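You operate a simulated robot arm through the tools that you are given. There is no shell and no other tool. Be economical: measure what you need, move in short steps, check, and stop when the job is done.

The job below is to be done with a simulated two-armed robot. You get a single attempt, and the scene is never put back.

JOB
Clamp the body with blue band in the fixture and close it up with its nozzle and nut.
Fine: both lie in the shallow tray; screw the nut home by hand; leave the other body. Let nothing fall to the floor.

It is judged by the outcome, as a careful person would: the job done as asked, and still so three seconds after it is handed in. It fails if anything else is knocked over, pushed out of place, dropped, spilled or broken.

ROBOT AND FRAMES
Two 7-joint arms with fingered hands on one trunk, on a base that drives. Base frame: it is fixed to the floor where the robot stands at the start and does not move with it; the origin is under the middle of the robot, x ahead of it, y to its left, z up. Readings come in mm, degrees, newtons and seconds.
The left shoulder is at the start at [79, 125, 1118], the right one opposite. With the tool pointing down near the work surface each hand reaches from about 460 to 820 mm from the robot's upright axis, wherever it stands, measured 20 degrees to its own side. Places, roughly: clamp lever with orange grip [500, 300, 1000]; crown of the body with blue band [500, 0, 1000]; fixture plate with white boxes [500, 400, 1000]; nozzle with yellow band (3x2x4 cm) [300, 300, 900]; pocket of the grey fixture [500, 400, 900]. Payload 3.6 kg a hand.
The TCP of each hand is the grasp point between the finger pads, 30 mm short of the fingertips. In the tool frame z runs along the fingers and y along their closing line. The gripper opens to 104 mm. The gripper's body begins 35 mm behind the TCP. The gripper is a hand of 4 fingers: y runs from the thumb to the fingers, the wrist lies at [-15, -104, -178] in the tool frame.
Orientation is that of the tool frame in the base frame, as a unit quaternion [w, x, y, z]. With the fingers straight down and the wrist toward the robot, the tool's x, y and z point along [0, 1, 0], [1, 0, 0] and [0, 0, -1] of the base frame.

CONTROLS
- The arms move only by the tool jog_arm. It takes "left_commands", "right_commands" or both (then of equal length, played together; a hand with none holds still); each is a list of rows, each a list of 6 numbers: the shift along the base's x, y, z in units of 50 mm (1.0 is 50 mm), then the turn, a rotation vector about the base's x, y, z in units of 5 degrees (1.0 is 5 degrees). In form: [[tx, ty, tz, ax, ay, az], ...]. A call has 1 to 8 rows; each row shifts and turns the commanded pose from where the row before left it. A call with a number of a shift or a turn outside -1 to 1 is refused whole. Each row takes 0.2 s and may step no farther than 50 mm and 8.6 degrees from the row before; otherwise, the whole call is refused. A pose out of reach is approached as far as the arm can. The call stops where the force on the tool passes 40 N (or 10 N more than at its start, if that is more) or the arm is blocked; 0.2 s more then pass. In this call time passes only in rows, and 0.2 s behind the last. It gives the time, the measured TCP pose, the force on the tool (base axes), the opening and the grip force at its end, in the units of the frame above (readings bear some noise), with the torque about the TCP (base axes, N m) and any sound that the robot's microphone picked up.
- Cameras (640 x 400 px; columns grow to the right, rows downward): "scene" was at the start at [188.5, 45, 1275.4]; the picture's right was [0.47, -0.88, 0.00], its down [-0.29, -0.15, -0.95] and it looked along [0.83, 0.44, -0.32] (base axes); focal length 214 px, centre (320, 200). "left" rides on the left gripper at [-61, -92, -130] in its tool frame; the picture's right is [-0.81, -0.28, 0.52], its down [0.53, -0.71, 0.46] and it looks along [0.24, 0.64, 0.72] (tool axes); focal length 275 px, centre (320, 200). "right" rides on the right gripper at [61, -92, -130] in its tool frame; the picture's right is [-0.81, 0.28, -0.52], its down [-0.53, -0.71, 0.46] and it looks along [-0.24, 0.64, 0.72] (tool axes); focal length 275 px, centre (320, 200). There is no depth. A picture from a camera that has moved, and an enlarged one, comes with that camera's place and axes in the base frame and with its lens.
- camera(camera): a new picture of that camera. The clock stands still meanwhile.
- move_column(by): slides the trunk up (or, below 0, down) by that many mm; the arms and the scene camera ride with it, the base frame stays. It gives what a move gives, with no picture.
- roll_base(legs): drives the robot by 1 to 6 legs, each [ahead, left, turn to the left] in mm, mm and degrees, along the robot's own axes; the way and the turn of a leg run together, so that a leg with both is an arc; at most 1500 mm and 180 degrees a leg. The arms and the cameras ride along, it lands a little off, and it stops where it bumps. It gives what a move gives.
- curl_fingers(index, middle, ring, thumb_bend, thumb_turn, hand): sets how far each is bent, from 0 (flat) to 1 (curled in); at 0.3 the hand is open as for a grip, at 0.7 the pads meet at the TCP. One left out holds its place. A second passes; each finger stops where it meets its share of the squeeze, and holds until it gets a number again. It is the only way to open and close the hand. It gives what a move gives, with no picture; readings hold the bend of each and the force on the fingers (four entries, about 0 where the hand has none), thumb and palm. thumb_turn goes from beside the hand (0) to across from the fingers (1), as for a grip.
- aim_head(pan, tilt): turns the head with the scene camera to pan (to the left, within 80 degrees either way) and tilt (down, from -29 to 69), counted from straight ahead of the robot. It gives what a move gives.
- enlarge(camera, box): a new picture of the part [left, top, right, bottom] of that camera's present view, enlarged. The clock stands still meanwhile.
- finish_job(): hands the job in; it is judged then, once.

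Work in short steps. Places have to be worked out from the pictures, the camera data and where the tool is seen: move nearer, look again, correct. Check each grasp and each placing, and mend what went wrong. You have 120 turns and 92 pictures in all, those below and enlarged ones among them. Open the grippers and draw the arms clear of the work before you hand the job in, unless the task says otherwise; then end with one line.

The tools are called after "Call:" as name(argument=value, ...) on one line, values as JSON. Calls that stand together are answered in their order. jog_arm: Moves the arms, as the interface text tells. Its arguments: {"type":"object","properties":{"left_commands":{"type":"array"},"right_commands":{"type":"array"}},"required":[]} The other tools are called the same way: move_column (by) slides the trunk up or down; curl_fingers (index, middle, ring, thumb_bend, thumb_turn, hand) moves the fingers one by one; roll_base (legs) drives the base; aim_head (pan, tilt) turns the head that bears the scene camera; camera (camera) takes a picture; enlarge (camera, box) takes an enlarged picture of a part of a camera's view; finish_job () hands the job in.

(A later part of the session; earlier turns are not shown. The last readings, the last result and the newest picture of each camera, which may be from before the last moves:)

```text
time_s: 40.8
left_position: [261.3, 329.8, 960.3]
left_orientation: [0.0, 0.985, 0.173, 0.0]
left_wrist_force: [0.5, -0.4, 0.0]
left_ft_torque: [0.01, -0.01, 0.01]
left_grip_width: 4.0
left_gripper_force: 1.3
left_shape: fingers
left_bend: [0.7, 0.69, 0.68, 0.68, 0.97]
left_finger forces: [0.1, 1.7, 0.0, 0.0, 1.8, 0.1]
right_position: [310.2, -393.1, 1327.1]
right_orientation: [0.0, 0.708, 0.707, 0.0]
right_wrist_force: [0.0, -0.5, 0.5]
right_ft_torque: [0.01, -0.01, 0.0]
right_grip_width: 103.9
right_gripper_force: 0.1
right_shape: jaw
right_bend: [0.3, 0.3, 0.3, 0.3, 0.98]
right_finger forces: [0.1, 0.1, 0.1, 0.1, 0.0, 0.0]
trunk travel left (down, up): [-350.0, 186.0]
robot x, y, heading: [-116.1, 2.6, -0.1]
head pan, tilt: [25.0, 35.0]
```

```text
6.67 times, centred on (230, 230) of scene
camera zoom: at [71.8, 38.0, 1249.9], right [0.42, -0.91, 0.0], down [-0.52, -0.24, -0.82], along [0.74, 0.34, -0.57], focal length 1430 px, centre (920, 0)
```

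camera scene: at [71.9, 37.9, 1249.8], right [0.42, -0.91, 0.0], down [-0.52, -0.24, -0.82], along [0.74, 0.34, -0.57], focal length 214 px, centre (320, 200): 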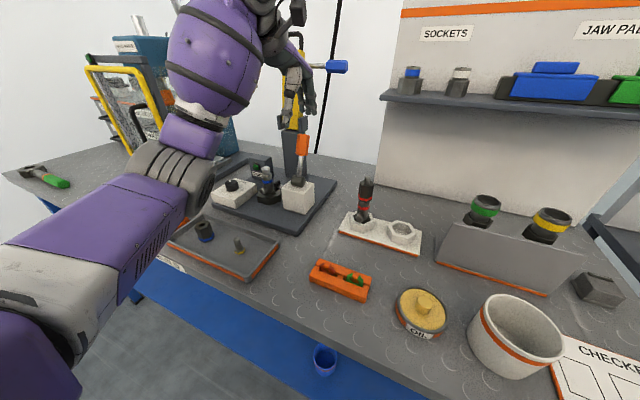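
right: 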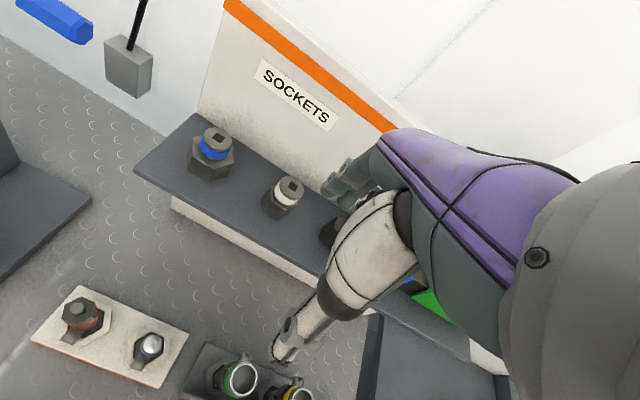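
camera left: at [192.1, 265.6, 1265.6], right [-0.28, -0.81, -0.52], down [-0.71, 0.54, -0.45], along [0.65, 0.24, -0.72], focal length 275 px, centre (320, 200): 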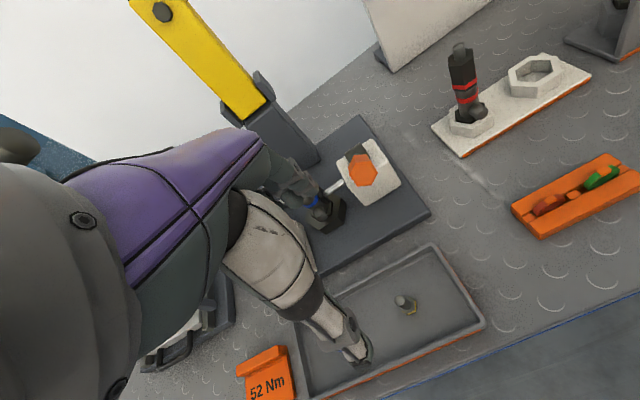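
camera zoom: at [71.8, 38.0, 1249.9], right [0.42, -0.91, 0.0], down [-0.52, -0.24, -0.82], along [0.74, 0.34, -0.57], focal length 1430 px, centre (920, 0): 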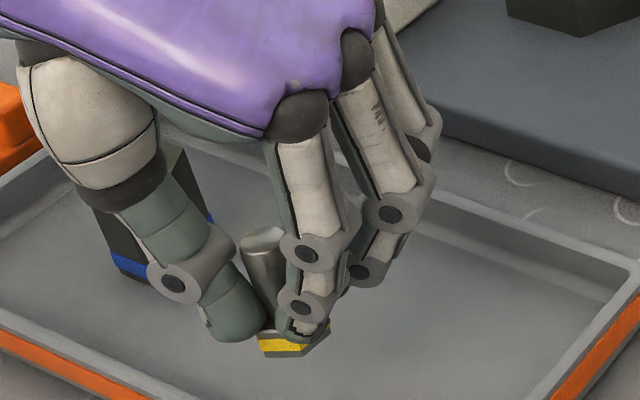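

Nozzle is held upright. Raise gently to ~1085, shift in y first (away from lever), then toward the fixture.

Call:
jog_arm(left_commands=[[0, 0, 0.5, 0, 0, 0], [0, 0, 0.5, 0, 0, 0], [0, 0, 0.5, 0, 0, 0], [0, 0, 0.5, 0, 0, 0], [0, 0.4, 0.5, 0, 0, 0], [0, 0.5, 0, 0, 0, 0], [0.3, 0.2, 0, 0, 0, 0], [0.5, 0, 0, 0, 0, 0]])

Call:
jog_arm(left_commands=[[0.5, 0, 0, 0, 0, 0], [0.5, 0, 0, 0, 0, 0], [0.5, 0, 0, 0, 0, 0], [0.5, 0, 0, 0, 0, 0], [0.5, 0, 0, 0, 0, 0], [0.5, 0, 0, 0, 0, 0], [0.4, 0, 0, 0, 0, 0]])

Call:
enlarge(camera="scene", box=[240, 120, 320, 190])

Call:
enlarge(camera="left", box=[270, 210, 430, 340])

```text
time_s: 42.6
left_position: [302.6, 387.2, 1083.7]
left_orientation: [0.0, 0.985, 0.173, 0.0]
left_wrist_force: [-0.1, -0.1, -0.7]
left_ft_torque: [0.0, 0.04, 0.02]
left_grip_width: 4.2
left_gripper_force: 1.6
left_shape: fingers
left_bend: [0.7, 0.69, 0.68, 0.68, 0.97]
left_finger forces: [0.1, 1.6, 0.1, 0.1, 1.6, 0.1]
right_position: [311.6, -392.6, 1325.9]
right_orientation: [0.0, 0.708, 0.706, 0.0]
right_wrist_force: [0.5, 0.1, -0.2]
right_ft_torque: [0.02, -0.01, -0.02]
right_grip_width: 103.7
right_gripper_force: 0.0
right_shape: jaw
right_bend: [0.3, 0.3, 0.3, 0.3, 0.98]
right_finger forces: [0.0, 0.1, 0.0, 0.0, 0.1, 0.1]
trunk travel left (down, up): [-350.0, 186.0]
robot x, y, heading: [-117.1, -1.2, -0.1]
head pan, tilt: [25.0, 35.0]
```

```text
time_s: 44.2
left_position: [473.7, 385.8, 1085.7]
left_orientation: [-0.001, 0.985, 0.172, 0.0]
left_wrist_force: [-0.3, 0.8, -0.6]
left_ft_torque: [0.01, -0.02, 0.0]
left_grip_width: 3.8
left_gripper_force: 1.7
left_shape: fingers
left_bend: [0.7, 0.69, 0.68, 0.68, 0.97]
left_finger forces: [0.0, 1.8, 0.0, 0.0, 1.8, 0.0]
right_position: [310.7, -392.1, 1325.3]
right_orientation: [0.001, 0.708, 0.707, 0.001]
right_wrist_force: [-0.2, 0.1, -1.2]
right_ft_torque: [-0.03, 0.03, 0.01]
right_grip_width: 103.6
right_gripper_force: 0.1
right_shape: jaw
right_bend: [0.3, 0.3, 0.3, 0.3, 0.98]
right_finger forces: [0.1, 0.1, 0.0, 0.0, 0.0, 0.1]
trunk travel left (down, up): [-350.0, 186.0]
robot x, y, heading: [-116.0, 0.2, -0.1]
head pan, tilt: [25.0, 35.0]
```

```text
5.71 times, centred on (280, 155) of scene
camera zoom: at [72.6, 37.8, 1249.7], right [0.42, -0.91, 0.0], down [-0.52, -0.24, -0.82], along [0.74, 0.34, -0.57], focal length 1226 px, centre (549, 457)
```

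zoom: 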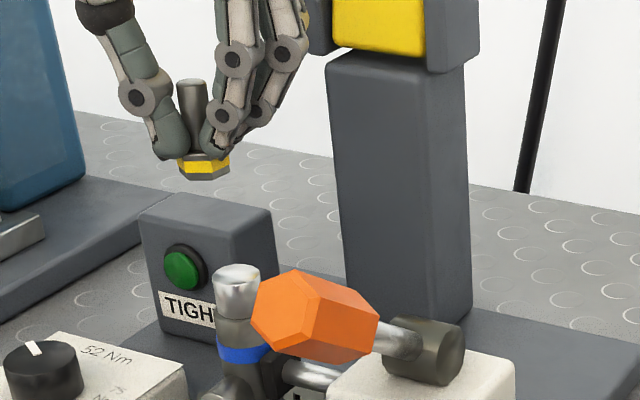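

```text
3.08 times, centred on (350, 275) of left
camera zoom: at [384.8, 450.1, 1217.8], right [-0.86, -0.02, -0.52], down [0.26, 0.85, -0.46], along [0.45, -0.52, -0.73], focal length 847 px, centre (228, -31)
```

zoom: 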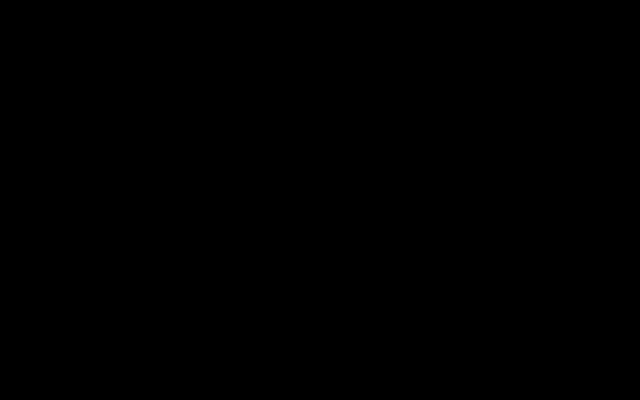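

The left camera returned black; I try it once more as a normal picture.

Call:
camera(camera="left")

```text
28 pictures are left
camera left: at [384.8, 450.1, 1217.8], right [-0.86, -0.02, -0.52], down [0.26, 0.85, -0.46], along [0.45, -0.52, -0.73], focal length 275 px, centre (320, 200)
```

left: 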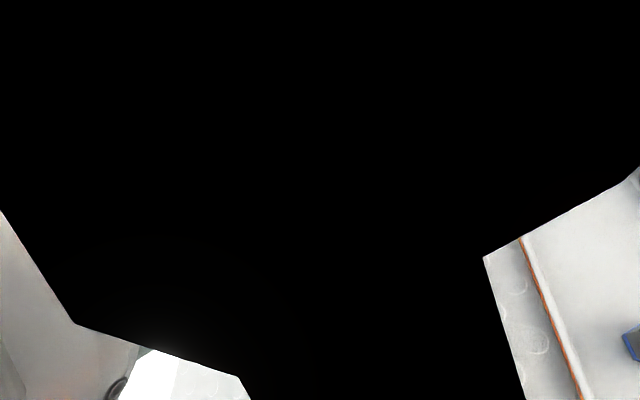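

The view is blocked by the arm itself in this posture. I turn the hand +30° back (the nozzle is round) and shift −6 mm in y, which should free the camera.

Call:
jog_arm(left_commands=[[0, -0.02, 0, 0, 0, 1], [0, -0.02, 0, 0, 0, 1], [0, -0.02, 0, 0, 0, 1], [0, -0.02, 0, 0, 0, 1], [0, -0.02, 0, 0, 0, 1], [0, -0.02, 0, 0, 0, 1]])

Call:
enlarge(camera="left", box=[270, 210, 430, 340])

Call:
enlarge(camera="scene", box=[250, 130, 300, 180])

```text
time_s: 45.6
left_position: [473.2, 379.1, 1086.6]
left_orientation: [0.0, 0.906, 0.423, 0.0]
left_wrist_force: [-0.1, 0.2, -1.0]
left_ft_torque: [-0.01, -0.02, -0.02]
left_grip_width: 3.7
left_gripper_force: 1.5
left_shape: fingers
left_bend: [0.7, 0.69, 0.68, 0.68, 0.97]
left_finger forces: [0.1, 1.6, 0.1, 0.0, 1.7, 0.0]
right_position: [310.2, -392.5, 1326.7]
right_orientation: [0.0, 0.708, 0.707, 0.001]
right_wrist_force: [-0.4, -0.6, -0.7]
right_ft_torque: [0.02, -0.04, -0.02]
right_grip_width: 103.8
right_gripper_force: 0.0
right_shape: jaw
right_bend: [0.3, 0.3, 0.3, 0.3, 0.98]
right_finger forces: [0.1, 0.1, 0.0, 0.1, 0.0, 0.1]
trunk travel left (down, up): [-350.0, 186.0]
robot x, y, heading: [-116.5, 0.8, 0.1]
head pan, tilt: [25.0, 35.0]
```

```text
3.08 times, centred on (350, 275) of left
camera zoom: at [362.4, 390.8, 1217.5], right [-0.73, -0.44, -0.52], down [-0.2, 0.87, -0.46], along [0.65, -0.23, -0.72], focal length 847 px, centre (228, -31)
```

zoom: 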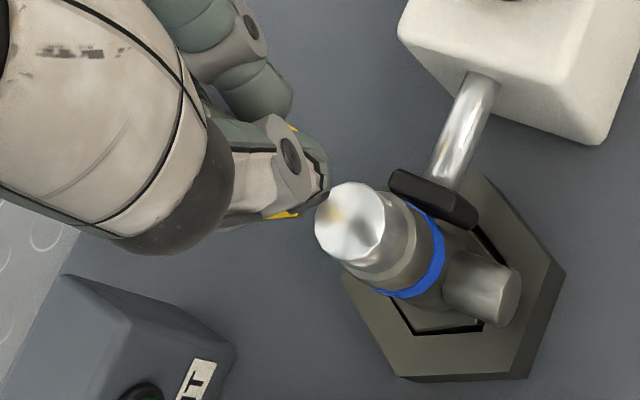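

```text
8.00 times, centred on (275, 155) of scene
camera zoom: at [71.7, 38.1, 1249.9], right [0.42, -0.91, 0.0], down [-0.52, -0.24, -0.82], along [0.74, 0.34, -0.57], focal length 1716 px, centre (680, 560)
```

zoom: 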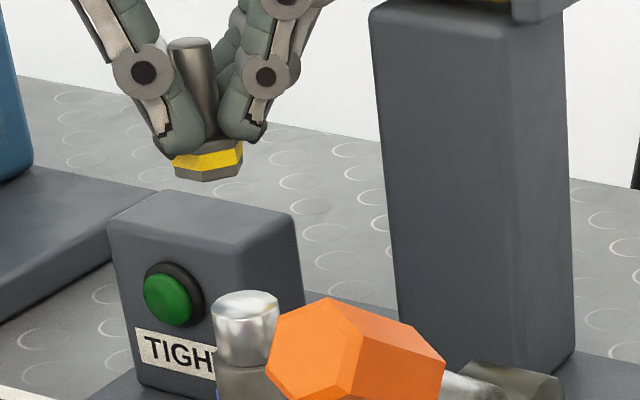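

Crown is at ≈[475.5,383.3,995]. The nozzle's exact position is ambiguous; I zoom closer on it in the left view.

Call:
enlarge(camera="left", box=[325, 235, 385, 300])

```text
6.15 times, centred on (355, 268) of left
camera zoom: at [362.4, 390.8, 1217.5], right [-0.73, -0.44, -0.52], down [-0.2, 0.87, -0.46], along [0.65, -0.23, -0.72], focal length 1694 px, centre (105, -215)
```

zoom: 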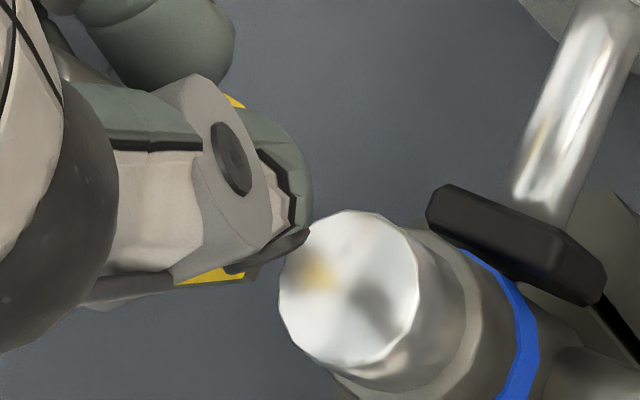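

Best estimate: nozzle axis ≈[474,386], needs ≈(+1,−3) mm. Shift and lower 35 mm, then check in the scene view.

Call:
jog_arm(left_commands=[[0.02, -0.06, -0.2, 0, 0, 0], [0, 0, -0.25, 0, 0, 0], [0, 0, -0.25, 0, 0, 0]])

Call:
enlarge(camera="scene", box=[254, 146, 286, 174])

Call:
enlarge(camera="left", box=[310, 235, 370, 300])

```text
time_s: 46.4
left_position: [472.3, 377.5, 1050.6]
left_orientation: [0.0, 0.906, 0.422, 0.0]
left_wrist_force: [0.5, -0.4, -1.8]
left_ft_torque: [0.0, -0.01, -0.03]
left_grip_width: 3.5
left_gripper_force: 1.2
left_shape: fingers
left_bend: [0.7, 0.69, 0.68, 0.68, 0.97]
left_finger forces: [0.0, 1.6, 0.0, 0.0, 1.6, 0.0]
right_position: [310.6, -391.8, 1325.9]
right_orientation: [0.001, 0.708, 0.706, 0.0]
right_wrist_force: [-0.9, -0.9, 0.9]
right_ft_torque: [-0.01, 0.03, 0.0]
right_grip_width: 103.8
right_gripper_force: 0.1
right_shape: jaw
right_bend: [0.3, 0.3, 0.3, 0.3, 0.98]
right_finger forces: [0.0, 0.1, 0.0, 0.0, 0.1, 0.1]
trunk travel left (down, up): [-350.0, 186.0]
robot x, y, heading: [-111.7, 0.6, -0.3]
head pan, tilt: [25.0, 35.0]
```

```text
14.29 times, centred on (270, 160) of scene
camera zoom: at [72.0, 38.2, 1249.8], right [0.42, -0.91, 0.0], down [-0.52, -0.24, -0.82], along [0.74, 0.34, -0.57], focal length 3064 px, centre (1034, 771)
```

zoom: 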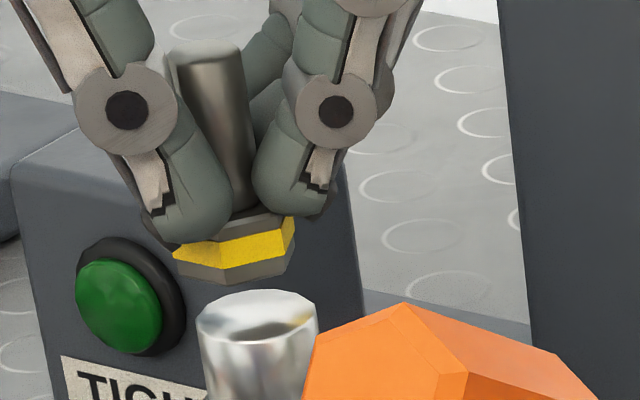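

```text
6.15 times, centred on (340, 268) of left
camera zoom: at [363.1, 388.6, 1181.9], right [-0.73, -0.44, -0.52], down [-0.2, 0.87, -0.46], along [0.65, -0.23, -0.73], focal length 1694 px, centre (197, -215)
```

zoom: 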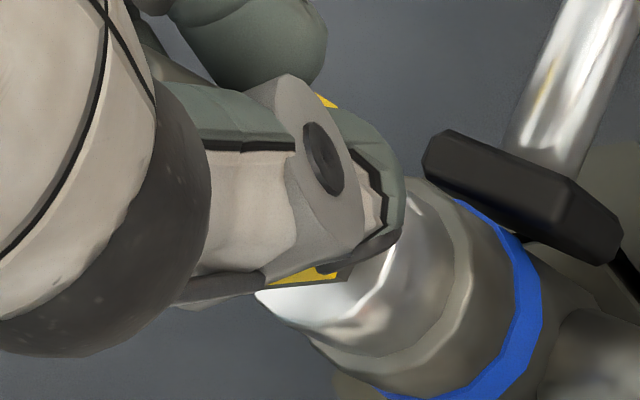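

The scene view shows the flange ~3 mm left of the crown. I shift (+1,−2.5) and lower 7 mm so flange and crown nearly touch, where the scene view alone is decisive.

Call:
jog_arm(left_commands=[[0.02, -0.05, 0, 0, 0, 0], [0, 0, -0.14, 0, 0, 0]])

Call:
enlarge(camera="scene", box=[254, 146, 286, 174])

```text
time_s: 47.0
left_position: [474.4, 374.9, 1044.7]
left_orientation: [0.0, 0.907, 0.421, -0.001]
left_wrist_force: [-0.4, 0.3, -0.2]
left_ft_torque: [-0.01, 0.02, 0.02]
left_grip_width: 3.6
left_gripper_force: 1.6
left_shape: fingers
left_bend: [0.7, 0.69, 0.68, 0.68, 0.97]
left_finger forces: [0.0, 1.6, 0.0, 0.1, 1.6, 0.1]
right_position: [309.7, -392.2, 1326.1]
right_orientation: [0.001, 0.708, 0.706, 0.001]
right_wrist_force: [-0.1, 0.1, -0.9]
right_ft_torque: [-0.01, 0.02, -0.03]
right_grip_width: 103.9
right_gripper_force: 0.0
right_shape: jaw
right_bend: [0.3, 0.3, 0.3, 0.3, 0.98]
right_finger forces: [0.0, 0.1, 0.0, 0.0, 0.0, 0.0]
trunk travel left (down, up): [-350.0, 186.0]
robot x, y, heading: [-116.4, 1.4, -0.2]
head pan, tilt: [25.0, 35.0]
```

```text
14.29 times, centred on (270, 160) of scene
camera zoom: at [71.8, 38.2, 1249.8], right [0.42, -0.91, 0.0], down [-0.52, -0.24, -0.82], along [0.74, 0.34, -0.57], focal length 3064 px, centre (1034, 771)
```

zoom: 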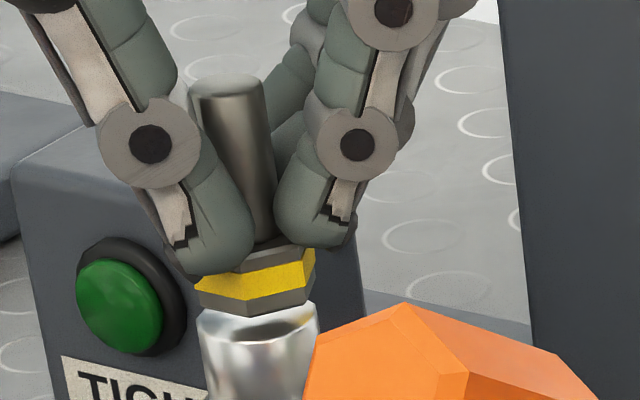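

Columns now coincide. Lower in 1.5–2 mm steps to find contact.

Call:
jog_arm(left_commands=[[0, 0, -0.04, 0, 0, 0], [0, 0, -0.04, 0, 0, 0]])

Call:
enlarge(camera="scene", box=[254, 146, 286, 174])

```text
time_s: 47.6
left_position: [474.0, 373.9, 1040.9]
left_orientation: [0.0, 0.907, 0.422, 0.0]
left_wrist_force: [0.5, -0.3, 0.2]
left_ft_torque: [0.0, 0.01, -0.04]
left_grip_width: 3.8
left_gripper_force: 2.2
left_shape: fingers
left_bend: [0.7, 0.69, 0.68, 0.68, 0.97]
left_finger forces: [0.0, 1.6, 0.0, 0.0, 1.7, 0.0]
right_position: [310.8, -392.9, 1325.7]
right_orientation: [0.001, 0.708, 0.706, 0.001]
right_wrist_force: [0.1, 0.7, 0.4]
right_ft_torque: [-0.01, -0.01, -0.02]
right_grip_width: 103.9
right_gripper_force: 0.1
right_shape: jaw
right_bend: [0.3, 0.3, 0.3, 0.3, 0.98]
right_finger forces: [0.0, 0.1, 0.1, 0.0, 0.0, 0.0]
trunk travel left (down, up): [-350.0, 186.0]
robot x, y, heading: [-116.0, -1.5, -0.3]
head pan, tilt: [25.0, 35.0]
```

```text
14.29 times, centred on (270, 160) of scene
camera zoom: at [71.9, 38.1, 1249.8], right [0.42, -0.91, 0.0], down [-0.52, -0.24, -0.82], along [0.74, 0.34, -0.57], focal length 3064 px, centre (1034, 771)
```

zoom: 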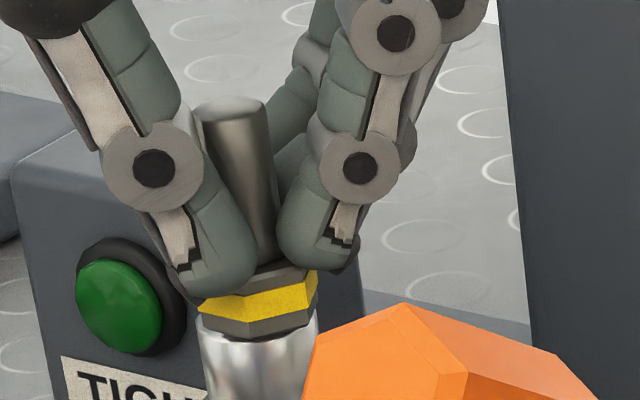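

Flange now visually coincides with the crown rim, no contact yet. Lower 1.5 mm more.

Call:
jog_arm(left_commands=[[0, 0, -0.02, 0, 0, 0], [0, 0, -0.02, 0, 0, 0]])

```text
time_s: 48.2
left_position: [474.2, 372.7, 1039.5]
left_orientation: [0.001, 0.907, 0.422, 0.0]
left_wrist_force: [0.0, 0.1, -0.3]
left_ft_torque: [-0.02, -0.01, 0.0]
left_grip_width: 3.6
left_gripper_force: 1.1
left_shape: fingers
left_bend: [0.7, 0.69, 0.68, 0.68, 0.97]
left_finger forces: [0.1, 1.6, 0.0, 0.0, 1.6, 0.1]
right_position: [310.6, -392.1, 1325.8]
right_orientation: [0.001, 0.708, 0.706, 0.001]
right_wrist_force: [0.1, -0.2, 0.1]
right_ft_torque: [-0.02, -0.01, 0.01]
right_grip_width: 103.6
right_gripper_force: 0.0
right_shape: jaw
right_bend: [0.3, 0.3, 0.3, 0.3, 0.98]
right_finger forces: [0.1, 0.0, 0.0, 0.0, 0.0, 0.0]
trunk travel left (down, up): [-350.0, 186.0]
robot x, y, heading: [-118.0, 2.7, 0.0]
head pan, tilt: [25.0, 35.0]
```

Still no contact; continue 2 mm.

Call:
jog_arm(left_commands=[[0, 0, -0.03, 0, 0, 0], [0, 0, -0.03, 0, 0, 0]])

Call:
enlarge(camera="scene", box=[254, 146, 286, 174])

```text
time_s: 48.8
left_position: [474.1, 373.5, 1037.3]
left_orientation: [0.0, 0.907, 0.421, 0.0]
left_wrist_force: [0.8, -1.1, 3.1]
left_ft_torque: [0.0, 0.04, 0.02]
left_grip_width: 3.4
left_gripper_force: 2.9
left_shape: fingers
left_bend: [0.7, 0.69, 0.68, 0.68, 0.97]
left_finger forces: [0.5, 2.3, 0.0, 0.0, 2.8, 0.0]
right_position: [309.5, -392.9, 1326.4]
right_orientation: [0.0, 0.708, 0.706, 0.0]
right_wrist_force: [-0.3, 0.3, -0.1]
right_ft_torque: [0.02, 0.03, 0.01]
right_grip_width: 103.4
right_gripper_force: 0.0
right_shape: jaw
right_bend: [0.3, 0.3, 0.3, 0.3, 0.98]
right_finger forces: [0.1, 0.0, 0.0, 0.0, 0.0, 0.0]
trunk travel left (down, up): [-350.0, 186.0]
robot x, y, heading: [-115.7, -1.2, -0.1]
head pan, tilt: [25.0, 35.0]
```

```text
14.29 times, centred on (270, 160) of scene
camera zoom: at [71.7, 37.8, 1249.9], right [0.42, -0.91, 0.0], down [-0.52, -0.24, -0.82], along [0.74, 0.34, -0.57], focal length 3064 px, centre (1034, 771)
```

zoom: 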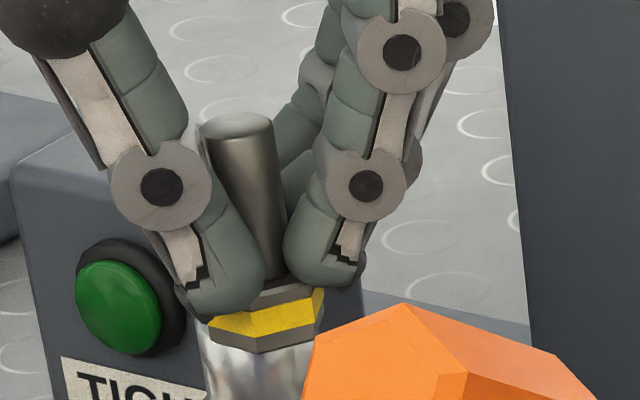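

Contact at 3 N. The flange sits ~3–4 mm toward the camera and 1 mm right of the crown centre; lift a hair, shift (+2.4,+2.2), set down.

Call:
jog_arm(left_commands=[[0, 0, 0.04, 0, 0, 0], [0.048, 0.044, 0, 0, 0, 0], [0, 0, -0.03, 0, 0, 0], [0, 0, -0.025, 0, 0, 0]])

Call:
enlarge(camera="scene", box=[254, 146, 286, 174])

```text
time_s: 49.8
left_position: [477.2, 375.8, 1036.4]
left_orientation: [0.001, 0.906, 0.422, 0.001]
left_wrist_force: [-0.3, 0.7, 5.8]
left_ft_torque: [0.0, 0.05, 0.0]
left_grip_width: 3.5
left_gripper_force: 4.1
left_shape: fingers
left_bend: [0.7, 0.69, 0.68, 0.68, 0.97]
left_finger forces: [0.7, 2.4, 0.1, 0.0, 5.0, 0.0]
right_position: [310.3, -392.3, 1325.7]
right_orientation: [0.0, 0.708, 0.707, 0.001]
right_wrist_force: [-0.2, 0.1, 0.2]
right_ft_torque: [0.0, 0.01, -0.04]
right_grip_width: 103.7
right_gripper_force: 0.0
right_shape: jaw
right_bend: [0.3, 0.3, 0.3, 0.3, 0.98]
right_finger forces: [0.0, 0.0, 0.1, 0.0, 0.0, 0.1]
trunk travel left (down, up): [-350.0, 186.0]
robot x, y, heading: [-112.6, -1.3, 0.0]
head pan, tilt: [25.0, 35.0]
```

```text
14.29 times, centred on (270, 160) of scene
camera zoom: at [71.3, 37.9, 1250.0], right [0.42, -0.91, 0.0], down [-0.52, -0.24, -0.82], along [0.74, 0.34, -0.57], focal length 3064 px, centre (1034, 771)
```

zoom: 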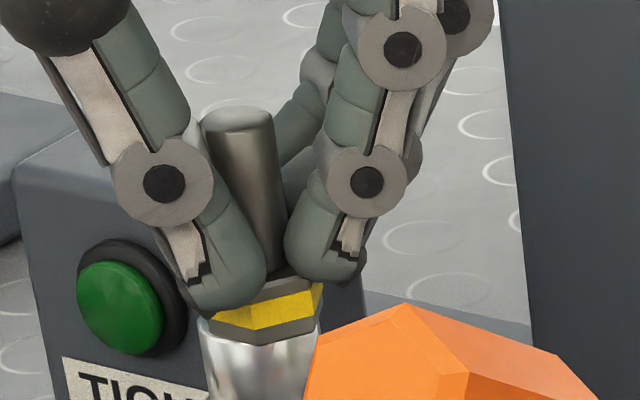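

Well seated on the crown. Open the fingers and rise vertically.

Call:
curl_fingers(hand="left", index=0.5, middle=0.5, ring=0.5, thumb_bend=0.5)

Call:
jog_arm(left_commands=[[0, 0, 0.2, 0, 0, 0], [0, 0, 0.5, 0, 0, 0], [0, 0, 0.8, 0, 0, 0], [0, 0, 0.8, 0, 0, 0]])

Call:
enlarge(camera="scene", box=[190, 130, 310, 250])

```text
time_s: 50.8
left_position: [476.0, 375.3, 1034.9]
left_orientation: [0.0, 0.906, 0.422, 0.0]
left_wrist_force: [-0.2, 0.0, -0.9]
left_ft_torque: [-0.01, 0.02, 0.0]
left_grip_width: 51.6
left_gripper_force: 0.1
left_shape: fingers
left_bend: [0.5, 0.5, 0.5, 0.5, 0.97]
left_finger forces: [0.0, 0.0, 0.0, 0.0, 0.0, 0.1]
right_position: [310.3, -393.5, 1326.8]
right_orientation: [0.0, 0.708, 0.706, 0.0]
right_wrist_force: [-0.5, 0.1, -0.4]
right_ft_torque: [0.02, -0.03, -0.01]
right_grip_width: 103.6
right_gripper_force: 0.0
right_shape: jaw
right_bend: [0.3, 0.3, 0.3, 0.3, 0.98]
right_finger forces: [0.0, 0.0, 0.0, 0.0, 0.1, 0.0]
trunk travel left (down, up): [-350.0, 186.0]
robot x, y, heading: [-112.7, -2.6, -0.1]
head pan, tilt: [25.0, 35.0]
```

```text
time_s: 51.8
left_position: [475.1, 375.3, 1152.3]
left_orientation: [0.0, 0.907, 0.422, -0.001]
left_wrist_force: [0.2, -0.2, 0.9]
left_ft_torque: [-0.02, -0.01, -0.01]
left_grip_width: 51.8
left_gripper_force: 0.1
left_shape: fingers
left_bend: [0.5, 0.5, 0.5, 0.5, 0.97]
left_finger forces: [0.0, 0.0, 0.1, 0.1, 0.1, 0.0]
right_position: [309.3, -392.5, 1327.0]
right_orientation: [0.0, 0.708, 0.706, 0.0]
right_wrist_force: [0.6, -0.3, 0.8]
right_ft_torque: [-0.04, 0.0, 0.02]
right_grip_width: 103.5
right_gripper_force: 0.1
right_shape: jaw
right_bend: [0.3, 0.3, 0.3, 0.3, 0.98]
right_finger forces: [0.1, 0.1, 0.1, 0.1, 0.1, 0.0]
trunk travel left (down, up): [-350.0, 186.0]
robot x, y, heading: [-116.0, -1.1, -0.0]
head pan, tilt: [25.0, 35.0]
```

```text
3.33 times, centred on (250, 190) of scene
camera zoom: at [71.5, 37.6, 1249.9], right [0.42, -0.91, 0.0], down [-0.52, -0.24, -0.82], along [0.74, 0.34, -0.57], focal length 715 px, centre (553, 233)
```

zoom: 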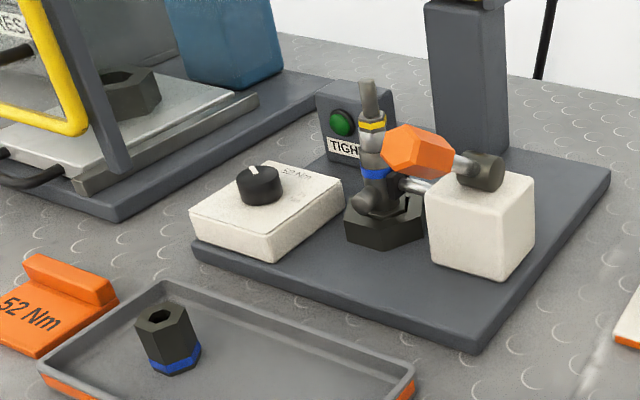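

The nozzle stands centred on the crown. Next the nut at ≈[285,428]; I move above it while turning to yaw +40° to have clockwise range for screwing.

Call:
jog_arm(left_commands=[[-0.1, 0.1, 0, 0, 0, 1], [-0.53, 0.13, 0, 0, 0, 1], [-0.53, 0.13, 0, 0, 0, 1], [-0.53, 0.13, 0, 0, 0, 1], [-0.53, 0.13, -0.1, 0, 0, 1], [-0.53, 0.13, -0.1, 0, 0, 1], [-0.53, 0.13, -0.1, 0, 0, 1], [-0.52, 0.13, -0.1, 0, 0, 1]])

Call:
jog_arm(left_commands=[[0, 0, -0.1, 0, 0, 1], [0, 0, -0.1, 0, 0, 1], [0, 0, -0.1, 0, 0, 1], [0, 0, -0.1, 0, 0, 1], [0, 0, -0.1, 0, 0, 1], [0, 0, 0, 0, 0, 1], [0, 0, 0, 0, 0, 1], [0, 0, 0, 0, 0, 1]])

Call:
enlarge(camera="left", box=[240, 180, 480, 380])

```text
time_s: 53.6
left_position: [285.6, 427.1, 1129.4]
left_orientation: [0.0, 0.707, 0.707, 0.001]
left_wrist_force: [0.3, 0.1, -0.2]
left_ft_torque: [-0.01, 0.01, 0.03]
left_grip_width: 51.7
left_gripper_force: 0.1
left_shape: fingers
left_bend: [0.5, 0.5, 0.5, 0.5, 0.97]
left_finger forces: [0.1, 0.1, 0.0, 0.0, 0.0, 0.0]
right_position: [309.5, -393.3, 1326.9]
right_orientation: [0.001, 0.708, 0.707, 0.001]
right_wrist_force: [-0.7, 0.2, -0.4]
right_ft_torque: [-0.03, 0.02, 0.0]
right_grip_width: 103.9
right_gripper_force: 0.0
right_shape: jaw
right_bend: [0.3, 0.3, 0.3, 0.3, 0.98]
right_finger forces: [0.1, 0.0, 0.0, 0.0, 0.1, 0.0]
trunk travel left (down, up): [-350.0, 186.0]
robot x, y, heading: [-115.6, -0.3, -0.0]
head pan, tilt: [25.0, 35.0]
```

```text
time_s: 55.4
left_position: [286.2, 425.7, 1104.1]
left_orientation: [0.0, 0.422, 0.906, 0.001]
left_wrist_force: [0.5, 0.0, -0.2]
left_ft_torque: [0.03, 0.02, 0.02]
left_grip_width: 51.9
left_gripper_force: 0.0
left_shape: fingers
left_bend: [0.5, 0.5, 0.5, 0.5, 0.97]
left_finger forces: [0.0, 0.0, 0.0, 0.0, 0.0, 0.1]
right_position: [311.2, -392.6, 1326.3]
right_orientation: [0.0, 0.708, 0.706, 0.001]
right_wrist_force: [-0.1, 0.3, 0.5]
right_ft_torque: [0.02, 0.02, -0.02]
right_grip_width: 103.6
right_gripper_force: 0.1
right_shape: jaw
right_bend: [0.3, 0.3, 0.3, 0.3, 0.98]
right_finger forces: [0.0, 0.0, 0.0, 0.1, 0.0, 0.0]
trunk travel left (down, up): [-350.0, 186.0]
robot x, y, heading: [-114.4, 1.6, -0.0]
head pan, tilt: [25.0, 35.0]
```

```text
2.00 times, centred on (360, 280) of left
camera zoom: at [255.9, 319.8, 1236.4], right [0.31, -0.8, -0.52], down [-0.89, -0.05, -0.46], along [0.34, 0.6, -0.72], focal length 551 px, centre (240, 40)
```

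zoom: 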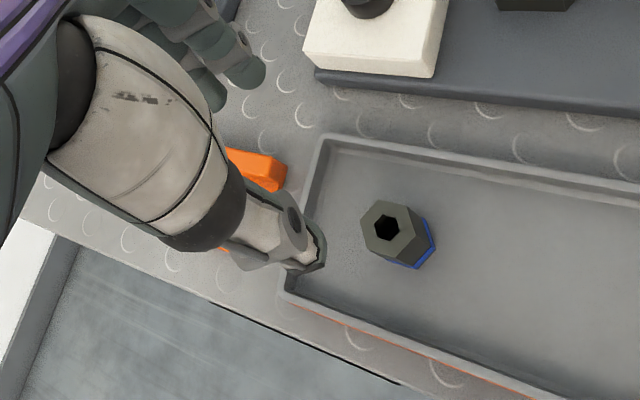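

Nut at ≈[288.5,428], flats facing 0°/±60°, so yaw +60° closes squarely on flats. Turn 20° more, centre, and descend partway.

Call:
jog_arm(left_commands=[[0.02, 0.02, -0.3, 0, 0, 1], [0.02, 0.02, -0.4, 0, 0, 1], [0, 0, -0.6, 0, 0, 1], [0, 0, -0.6, 0, 0, 1], [0, 0, -0.6, 0, 0, 0]])

Call:
enlarge(camera="left", box=[260, 190, 400, 330])

```text
time_s: 56.6
left_position: [287.1, 428.4, 983.1]
left_orientation: [0.001, 0.26, 0.966, 0.0]
left_wrist_force: [-0.8, 0.2, 0.9]
left_ft_torque: [0.01, -0.01, -0.02]
left_grip_width: 51.7
left_gripper_force: 0.2
left_shape: fingers
left_bend: [0.5, 0.5, 0.5, 0.5, 0.97]
left_finger forces: [0.1, 0.1, 0.0, 0.0, 0.1, 0.0]
right_position: [311.1, -391.6, 1325.3]
right_orientation: [0.001, 0.708, 0.706, 0.0]
right_wrist_force: [0.3, 0.0, 1.6]
right_ft_torque: [0.02, -0.02, -0.02]
right_grip_width: 103.8
right_gripper_force: 0.1
right_shape: jaw
right_bend: [0.3, 0.3, 0.3, 0.3, 0.98]
right_finger forces: [0.0, 0.0, 0.1, 0.0, 0.0, 0.0]
trunk travel left (down, up): [-350.0, 186.0]
robot x, y, heading: [-116.6, 1.3, -0.0]
head pan, tilt: [25.0, 35.0]
```

```text
2.86 times, centred on (330, 260) of left
camera zoom: at [294.7, 317.6, 1114.6], right [0.56, -0.64, -0.52], down [-0.82, -0.35, -0.46], along [0.11, 0.68, -0.72], focal length 786 px, centre (291, 29)
```

zoom: 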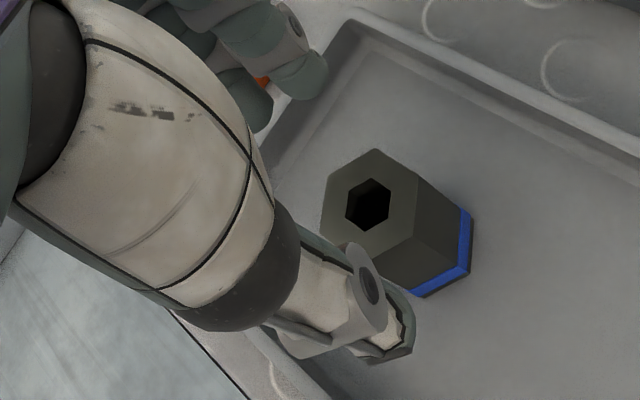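

Shift (+4,−1) to centre on the nut, and descend to z≈923.

Call:
jog_arm(left_commands=[[0.08, -0.02, 0, 0, 0, 0], [0, 0, -0.4, 0, 0, 0], [0, 0, -0.4, 0, 0, 0], [0, 0, -0.4, 0, 0, 0]])

Call:
curl_fingers(hand="left", index=0.7, middle=0.7, ring=0.7, thumb_bend=0.7)

Call:
enlarge(camera="scene", box=[180, 200, 250, 260])

```text
time_s: 57.6
left_position: [294.0, 426.4, 919.2]
left_orientation: [0.001, 0.261, 0.965, 0.001]
left_wrist_force: [0.6, 0.6, 3.3]
left_ft_torque: [0.14, -0.06, 0.02]
left_grip_width: 52.0
left_gripper_force: 1.6
left_shape: fingers
left_bend: [0.5, 0.5, 0.5, 0.5, 0.97]
left_finger forces: [0.1, 3.5, 0.0, 0.0, 0.1, 0.0]
right_position: [310.6, -392.6, 1325.9]
right_orientation: [0.0, 0.708, 0.706, 0.0]
right_wrist_force: [-0.5, -0.2, 1.3]
right_ft_torque: [-0.02, 0.01, 0.03]
right_grip_width: 103.6
right_gripper_force: 0.0
right_shape: jaw
right_bend: [0.3, 0.3, 0.3, 0.3, 0.98]
right_finger forces: [0.0, 0.0, 0.0, 0.1, 0.1, 0.0]
trunk travel left (down, up): [-350.0, 186.0]
robot x, y, heading: [-114.3, -2.0, -0.1]
head pan, tilt: [25.0, 35.0]
```

```text
time_s: 58.6
left_position: [293.0, 425.6, 920.6]
left_orientation: [0.0, 0.259, 0.966, 0.0]
left_wrist_force: [0.7, 0.4, 1.6]
left_ft_torque: [0.08, 0.01, -0.02]
left_grip_width: 23.3
left_gripper_force: 10.0
left_shape: fingers
left_bend: [0.63, 0.64, 0.7, 0.61, 0.96]
left_finger forces: [3.6, 7.3, 0.1, 0.0, 9.5, 0.0]
right_position: [311.1, -393.8, 1325.4]
right_orientation: [0.001, 0.708, 0.706, 0.0]
right_wrist_force: [0.2, -0.1, -0.4]
right_ft_torque: [0.02, 0.03, -0.01]
right_grip_width: 103.7
right_gripper_force: 0.1
right_shape: jaw
right_bend: [0.3, 0.3, 0.3, 0.3, 0.98]
right_finger forces: [0.0, 0.0, 0.0, 0.0, 0.0, 0.0]
trunk travel left (down, up): [-350.0, 186.0]
robot x, y, heading: [-117.3, -3.2, -0.2]
head pan, tilt: [25.0, 35.0]
```

```text
6.67 times, centred on (215, 230) of scene
camera zoom: at [71.8, 38.1, 1249.9], right [0.42, -0.91, 0.0], down [-0.52, -0.24, -0.82], along [0.74, 0.34, -0.57], focal length 1430 px, centre (1020, 0)
```

zoom: 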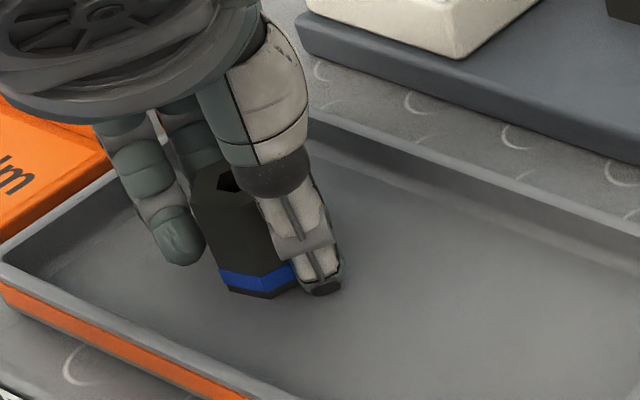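

Nut gripped at 10 N. Lift it well clear.

Call:
jog_arm(left_commands=[[0, 0, 0.3, 0, 0, 0], [0, 0, 0.7, 0, 0, 0], [0, 0, 0.8, 0, 0, 0], [0, 0, 0.8, 0, 0, 0], [0, 0, 0.8, 0, 0, 0], [0, 0, 0.8, 0, 0, 0]])

Call:
jog_arm(left_commands=[[0.6, -0.16, 0, 0, 0, 0], [0.6, -0.16, 0, 0, 0, 0], [0.6, -0.16, 0, 0, 0, 0], [0.6, -0.16, 0, 0, 0, 0], [0.6, -0.16, 0, 0, 0, 0], [0.6, -0.1, 0, 0, 0, 0]])

Call:
enlarge(camera="left", box=[270, 190, 430, 340])

Call:
enlarge(camera="scene", box=[240, 100, 310, 170])

```text
time_s: 60.2
left_position: [285.9, 422.3, 992.1]
left_orientation: [-0.171, 0.265, 0.947, -0.063]
left_wrist_force: [0.7, -0.1, -0.5]
left_ft_torque: [-0.04, -0.05, -0.01]
left_grip_width: 22.8
left_gripper_force: 9.0
left_shape: fingers
left_bend: [0.64, 0.65, 0.7, 0.61, 0.95]
left_finger forces: [3.3, 5.3, 0.0, 0.1, 9.2, 0.1]
left hand out of reach, approached as far as the arm can: row 6
right_position: [310.3, -392.2, 1324.8]
right_orientation: [0.0, 0.708, 0.706, 0.0]
right_wrist_force: [-0.3, 0.6, 0.8]
right_ft_torque: [0.0, 0.02, -0.03]
right_grip_width: 103.6
right_gripper_force: 0.1
right_shape: jaw
right_bend: [0.3, 0.3, 0.3, 0.3, 0.98]
right_finger forces: [0.0, 0.0, 0.0, 0.0, 0.1, 0.1]
trunk travel left (down, up): [-350.0, 186.0]
robot x, y, heading: [-117.4, -2.0, -0.2]
head pan, tilt: [25.0, 35.0]
stopped in row 6 (left hand): the arm was blocked; the commanded pose is now the measured one
```

```text
time_s: 61.6
left_position: [459.6, 383.5, 991.4]
left_orientation: [-0.173, 0.26, 0.948, -0.065]
left_wrist_force: [-31.2, 14.2, -1.7]
left_ft_torque: [0.21, 0.38, 0.53]
left_grip_width: 23.2
left_gripper_force: 21.6
left_shape: fingers
left_bend: [0.64, 0.66, 0.7, 0.61, 0.95]
left_finger forces: [28.5, 4.9, 0.0, 0.1, 9.7, 0.1]
right_position: [304.7, -389.2, 1328.7]
right_orientation: [0.003, 0.707, 0.707, 0.001]
right_wrist_force: [0.8, 0.0, 0.1]
right_ft_torque: [0.01, 0.03, -0.03]
right_grip_width: 103.9
right_gripper_force: 0.1
right_shape: jaw
right_bend: [0.3, 0.3, 0.3, 0.3, 0.98]
right_finger forces: [0.0, 0.1, 0.0, 0.0, 0.0, 0.0]
trunk travel left (down, up): [-350.0, 186.0]
robot x, y, heading: [-119.6, 1.6, 0.0]
head pan, tilt: [25.0, 35.0]
```

```text
2.67 times, centred on (350, 265) of left
camera zoom: at [512.8, 276.5, 1114.4], right [0.33, -0.67, -0.66], down [-0.93, -0.35, -0.11], along [-0.16, 0.65, -0.74], focal length 734 px, centre (240, 27)
```

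zoom: 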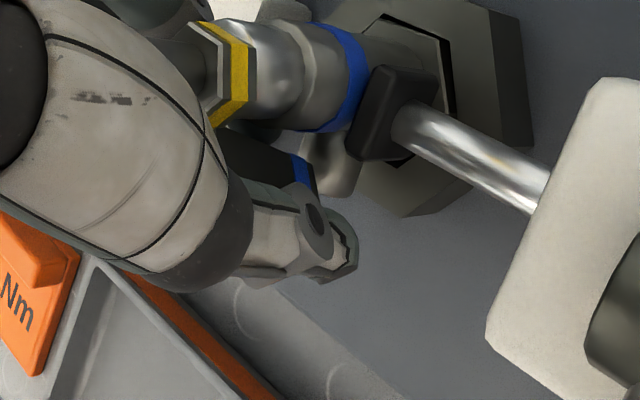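

```text
5.71 times, centred on (275, 135) of scene
camera zoom: at [66.6, 41.2, 1250.5], right [0.42, -0.91, 0.0], down [-0.52, -0.24, -0.82], along [0.74, 0.35, -0.57], focal length 1226 px, centre (577, 571)
```

zoom: 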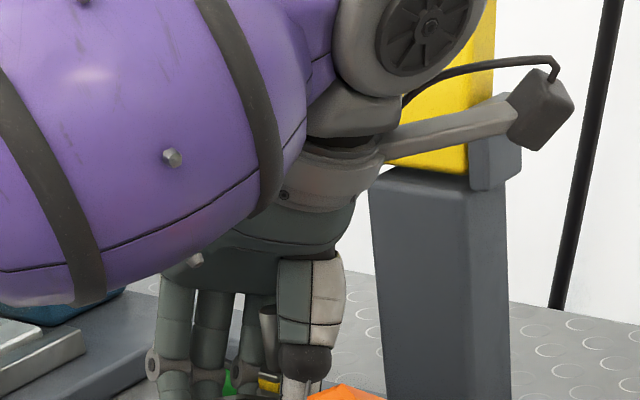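

The lift was cut short (reach) and the following traverse pressed the fingers on the assembly; body and nozzle still appear in place. I back straight out along the same line.

Call:
jog_arm(left_commands=[[-0.3, 0.08, 0, 0, 0, 0], [-0.6, 0.16, 0, 0, 0, 0], [-0.6, 0.16, 0, 0, 0, 0], [-0.6, 0.16, 0, 0, 0, 0]])

Call:
enlarge(camera="scene", box=[200, 110, 320, 230])

```text
time_s: 62.6
left_position: [361.1, 402.3, 993.0]
left_orientation: [-0.17, 0.267, 0.946, -0.064]
left_wrist_force: [-0.3, -0.8, -0.8]
left_ft_torque: [0.04, -0.05, -0.02]
left_grip_width: 21.1
left_gripper_force: 9.2
left_shape: fingers
left_bend: [0.64, 0.65, 0.7, 0.63, 0.95]
left_finger forces: [3.5, 5.3, 0.0, 0.0, 9.3, 0.1]
right_position: [309.8, -391.8, 1325.7]
right_orientation: [0.0, 0.708, 0.706, 0.001]
right_wrist_force: [-0.3, -0.1, 0.5]
right_ft_torque: [0.0, -0.03, 0.02]
right_grip_width: 103.7
right_gripper_force: 0.2
right_shape: jaw
right_bend: [0.3, 0.3, 0.3, 0.3, 0.98]
right_finger forces: [0.0, 0.0, 0.0, 0.1, 0.0, 0.0]
trunk travel left (down, up): [-350.0, 186.0]
robot x, y, heading: [-112.3, 1.4, 0.0]
head pan, tilt: [25.0, 35.0]
```

```text
3.33 times, centred on (260, 170) of scene
camera zoom: at [71.1, 38.2, 1250.0], right [0.42, -0.91, 0.0], down [-0.52, -0.24, -0.82], along [0.74, 0.34, -0.57], focal length 715 px, centre (520, 300)
```

zoom: 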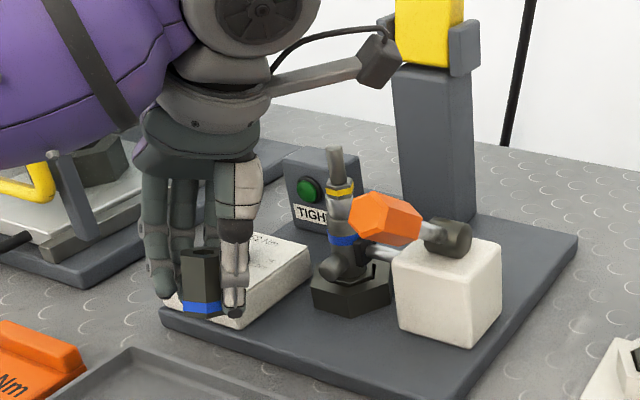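

Assembly is intact and nut still held. Raise here (well within reach) while undoing the 21° tilt.

Call:
jog_arm(left_commands=[[0, 0, 0.5, 0, 0, 0], [0, 0, 0.5, 0.1, -1, 0], [0, 0, 0.5, 0.1, -1, 0], [0, 0, 0.5, 0.1, -1, 0], [0, 0, 0.4, 0.1, -1, 0], [0, 0, 0.3, 0, -0.25, 0]])

```text
time_s: 64.0
left_position: [359.6, 404.0, 1126.9]
left_orientation: [0.004, 0.268, 0.963, 0.002]
left_wrist_force: [-0.8, -0.6, -0.1]
left_ft_torque: [0.0, 0.0, 0.0]
left_grip_width: 21.0
left_gripper_force: 9.2
left_shape: fingers
left_bend: [0.64, 0.65, 0.7, 0.63, 0.95]
left_finger forces: [3.4, 5.5, 0.0, 0.0, 9.3, 0.0]
right_position: [310.0, -392.4, 1325.6]
right_orientation: [0.0, 0.708, 0.706, 0.001]
right_wrist_force: [0.4, -0.4, -0.2]
right_ft_torque: [-0.03, 0.0, -0.02]
right_grip_width: 103.8
right_gripper_force: 0.1
right_shape: jaw
right_bend: [0.3, 0.3, 0.3, 0.3, 0.98]
right_finger forces: [0.0, 0.0, 0.0, 0.1, 0.0, 0.0]
trunk travel left (down, up): [-350.0, 186.0]
robot x, y, heading: [-111.4, -0.6, -0.1]
head pan, tilt: [25.0, 35.0]
```

Hand upright again. Move over the nozzle at this height and look.

Call:
jog_arm(left_commands=[[0.6, -0.12, 0, 0, 0, 0], [0.6, -0.12, 0, 0, 0, 0], [0.6, -0.12, 0, 0, 0, 0], [0.5, -0.1, 0, 0, 0, 0]])

Call:
enlarge(camera="left", box=[290, 210, 390, 310])

Call:
enlarge(camera="scene", box=[250, 120, 300, 170])

```text
time_s: 65.0
left_position: [478.1, 380.5, 1128.2]
left_orientation: [0.001, 0.269, 0.963, 0.003]
left_wrist_force: [0.6, 0.9, -1.0]
left_ft_torque: [0.01, -0.01, -0.04]
left_grip_width: 20.7
left_gripper_force: 8.9
left_shape: fingers
left_bend: [0.65, 0.65, 0.7, 0.63, 0.95]
left_finger forces: [3.6, 5.3, 0.0, 0.0, 9.1, 0.0]
right_position: [311.7, -392.9, 1326.6]
right_orientation: [0.001, 0.708, 0.707, 0.001]
right_wrist_force: [-0.8, 0.1, -0.8]
right_ft_torque: [-0.01, 0.02, 0.0]
right_grip_width: 103.5
right_gripper_force: 0.0
right_shape: jaw
right_bend: [0.3, 0.3, 0.3, 0.3, 0.98]
right_finger forces: [0.0, 0.0, 0.0, 0.0, 0.0, 0.0]
trunk travel left (down, up): [-350.0, 186.0]
robot x, y, heading: [-114.7, 2.4, -0.3]
head pan, tilt: [25.0, 35.0]
```

```text
4.00 times, centred on (340, 260) of left
camera zoom: at [480.8, 269.1, 1259.1], right [0.55, -0.65, -0.52], down [-0.82, -0.33, -0.46], along [0.13, 0.68, -0.72], focal length 1101 px, centre (240, -40)
```

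zoom: 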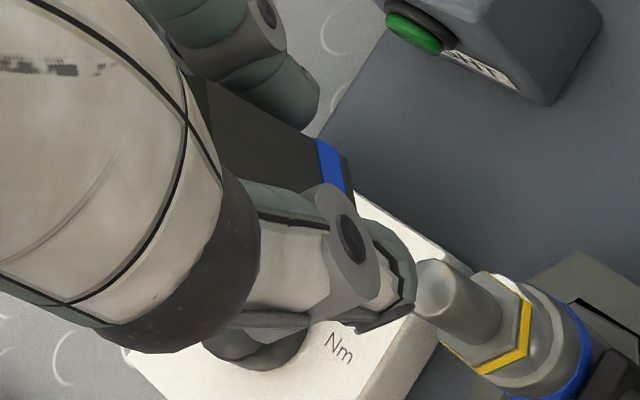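

```text
8.00 times, centred on (275, 145) of scene
camera zoom: at [72.6, 37.7, 1249.7], right [0.42, -0.91, 0.0], down [-0.52, -0.24, -0.82], along [0.74, 0.34, -0.57], focal length 1716 px, centre (680, 640)
```

zoom: 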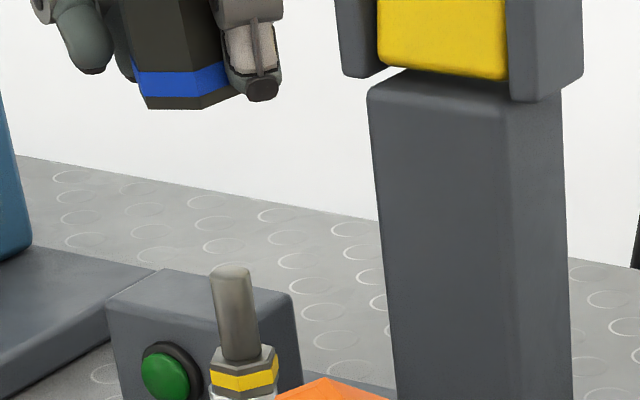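

The nut is tilted ~6° in the grip (bottom toward −y/+x) and about 7 mm off in y. I correct tilt and position, and lower 42 mm to just above the nozzle tip.

Call:
jog_arm(left_commands=[[0.05, -0.12, 0, 0.9, 0.55, 0], [0, 0, -0.42, 0, 0, 0], [0, 0, -0.42, 0, 0, 0]])

Call:
enlarge(camera="scene", box=[250, 130, 290, 166])

Call:
enlarge(camera="left", box=[290, 220, 370, 300])

```text
time_s: 65.8
left_position: [478.6, 375.9, 1084.3]
left_orientation: [-0.031, 0.269, 0.962, 0.034]
left_wrist_force: [-0.2, 0.3, -0.6]
left_ft_torque: [0.0, 0.0, 0.01]
left_grip_width: 20.8
left_gripper_force: 9.2
left_shape: fingers
left_bend: [0.65, 0.65, 0.7, 0.63, 0.95]
left_finger forces: [3.5, 5.4, 0.0, 0.0, 9.1, 0.0]
right_position: [311.1, -392.6, 1326.5]
right_orientation: [0.0, 0.707, 0.707, 0.001]
right_wrist_force: [-0.4, -0.5, -0.3]
right_ft_torque: [-0.03, -0.01, 0.02]
right_grip_width: 103.6
right_gripper_force: 0.0
right_shape: jaw
right_bend: [0.3, 0.3, 0.3, 0.3, 0.98]
right_finger forces: [0.0, 0.0, 0.1, 0.1, 0.0, 0.0]
trunk travel left (down, up): [-350.0, 186.0]
robot x, y, heading: [-118.3, -0.2, 0.2]
head pan, tilt: [25.0, 35.0]
```

```text
11.11 times, centred on (270, 148) of scene
camera zoom: at [72.2, 38.0, 1249.8], right [0.42, -0.91, 0.0], down [-0.52, -0.24, -0.82], along [0.74, 0.34, -0.57], focal length 2383 px, centre (876, 778)
```

zoom: 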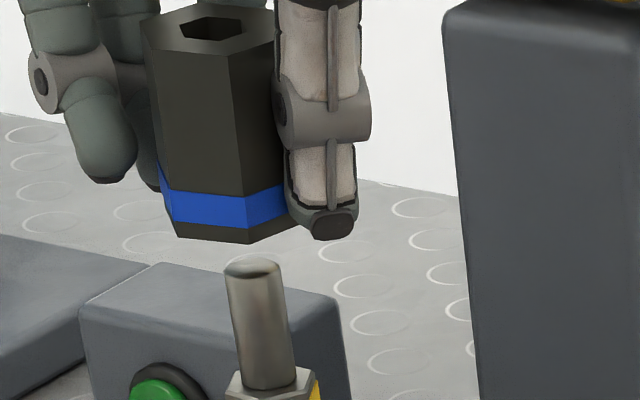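

```text
5.00 times, centred on (330, 260) of left
camera zoom: at [487.9, 255.4, 1205.8], right [0.53, -0.61, -0.59], down [-0.84, -0.3, -0.45], along [0.1, 0.74, -0.67], focal length 1376 px, centre (270, -100)
```

zoom: 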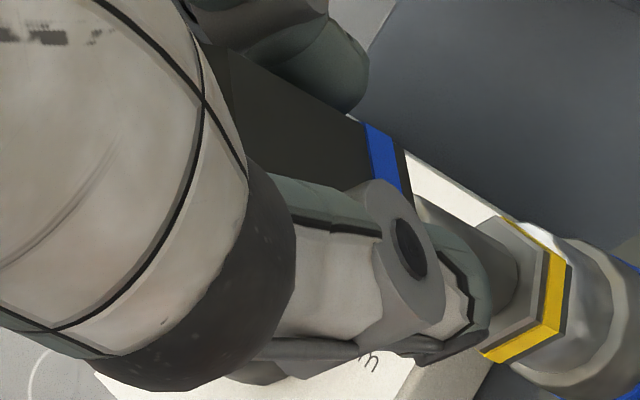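

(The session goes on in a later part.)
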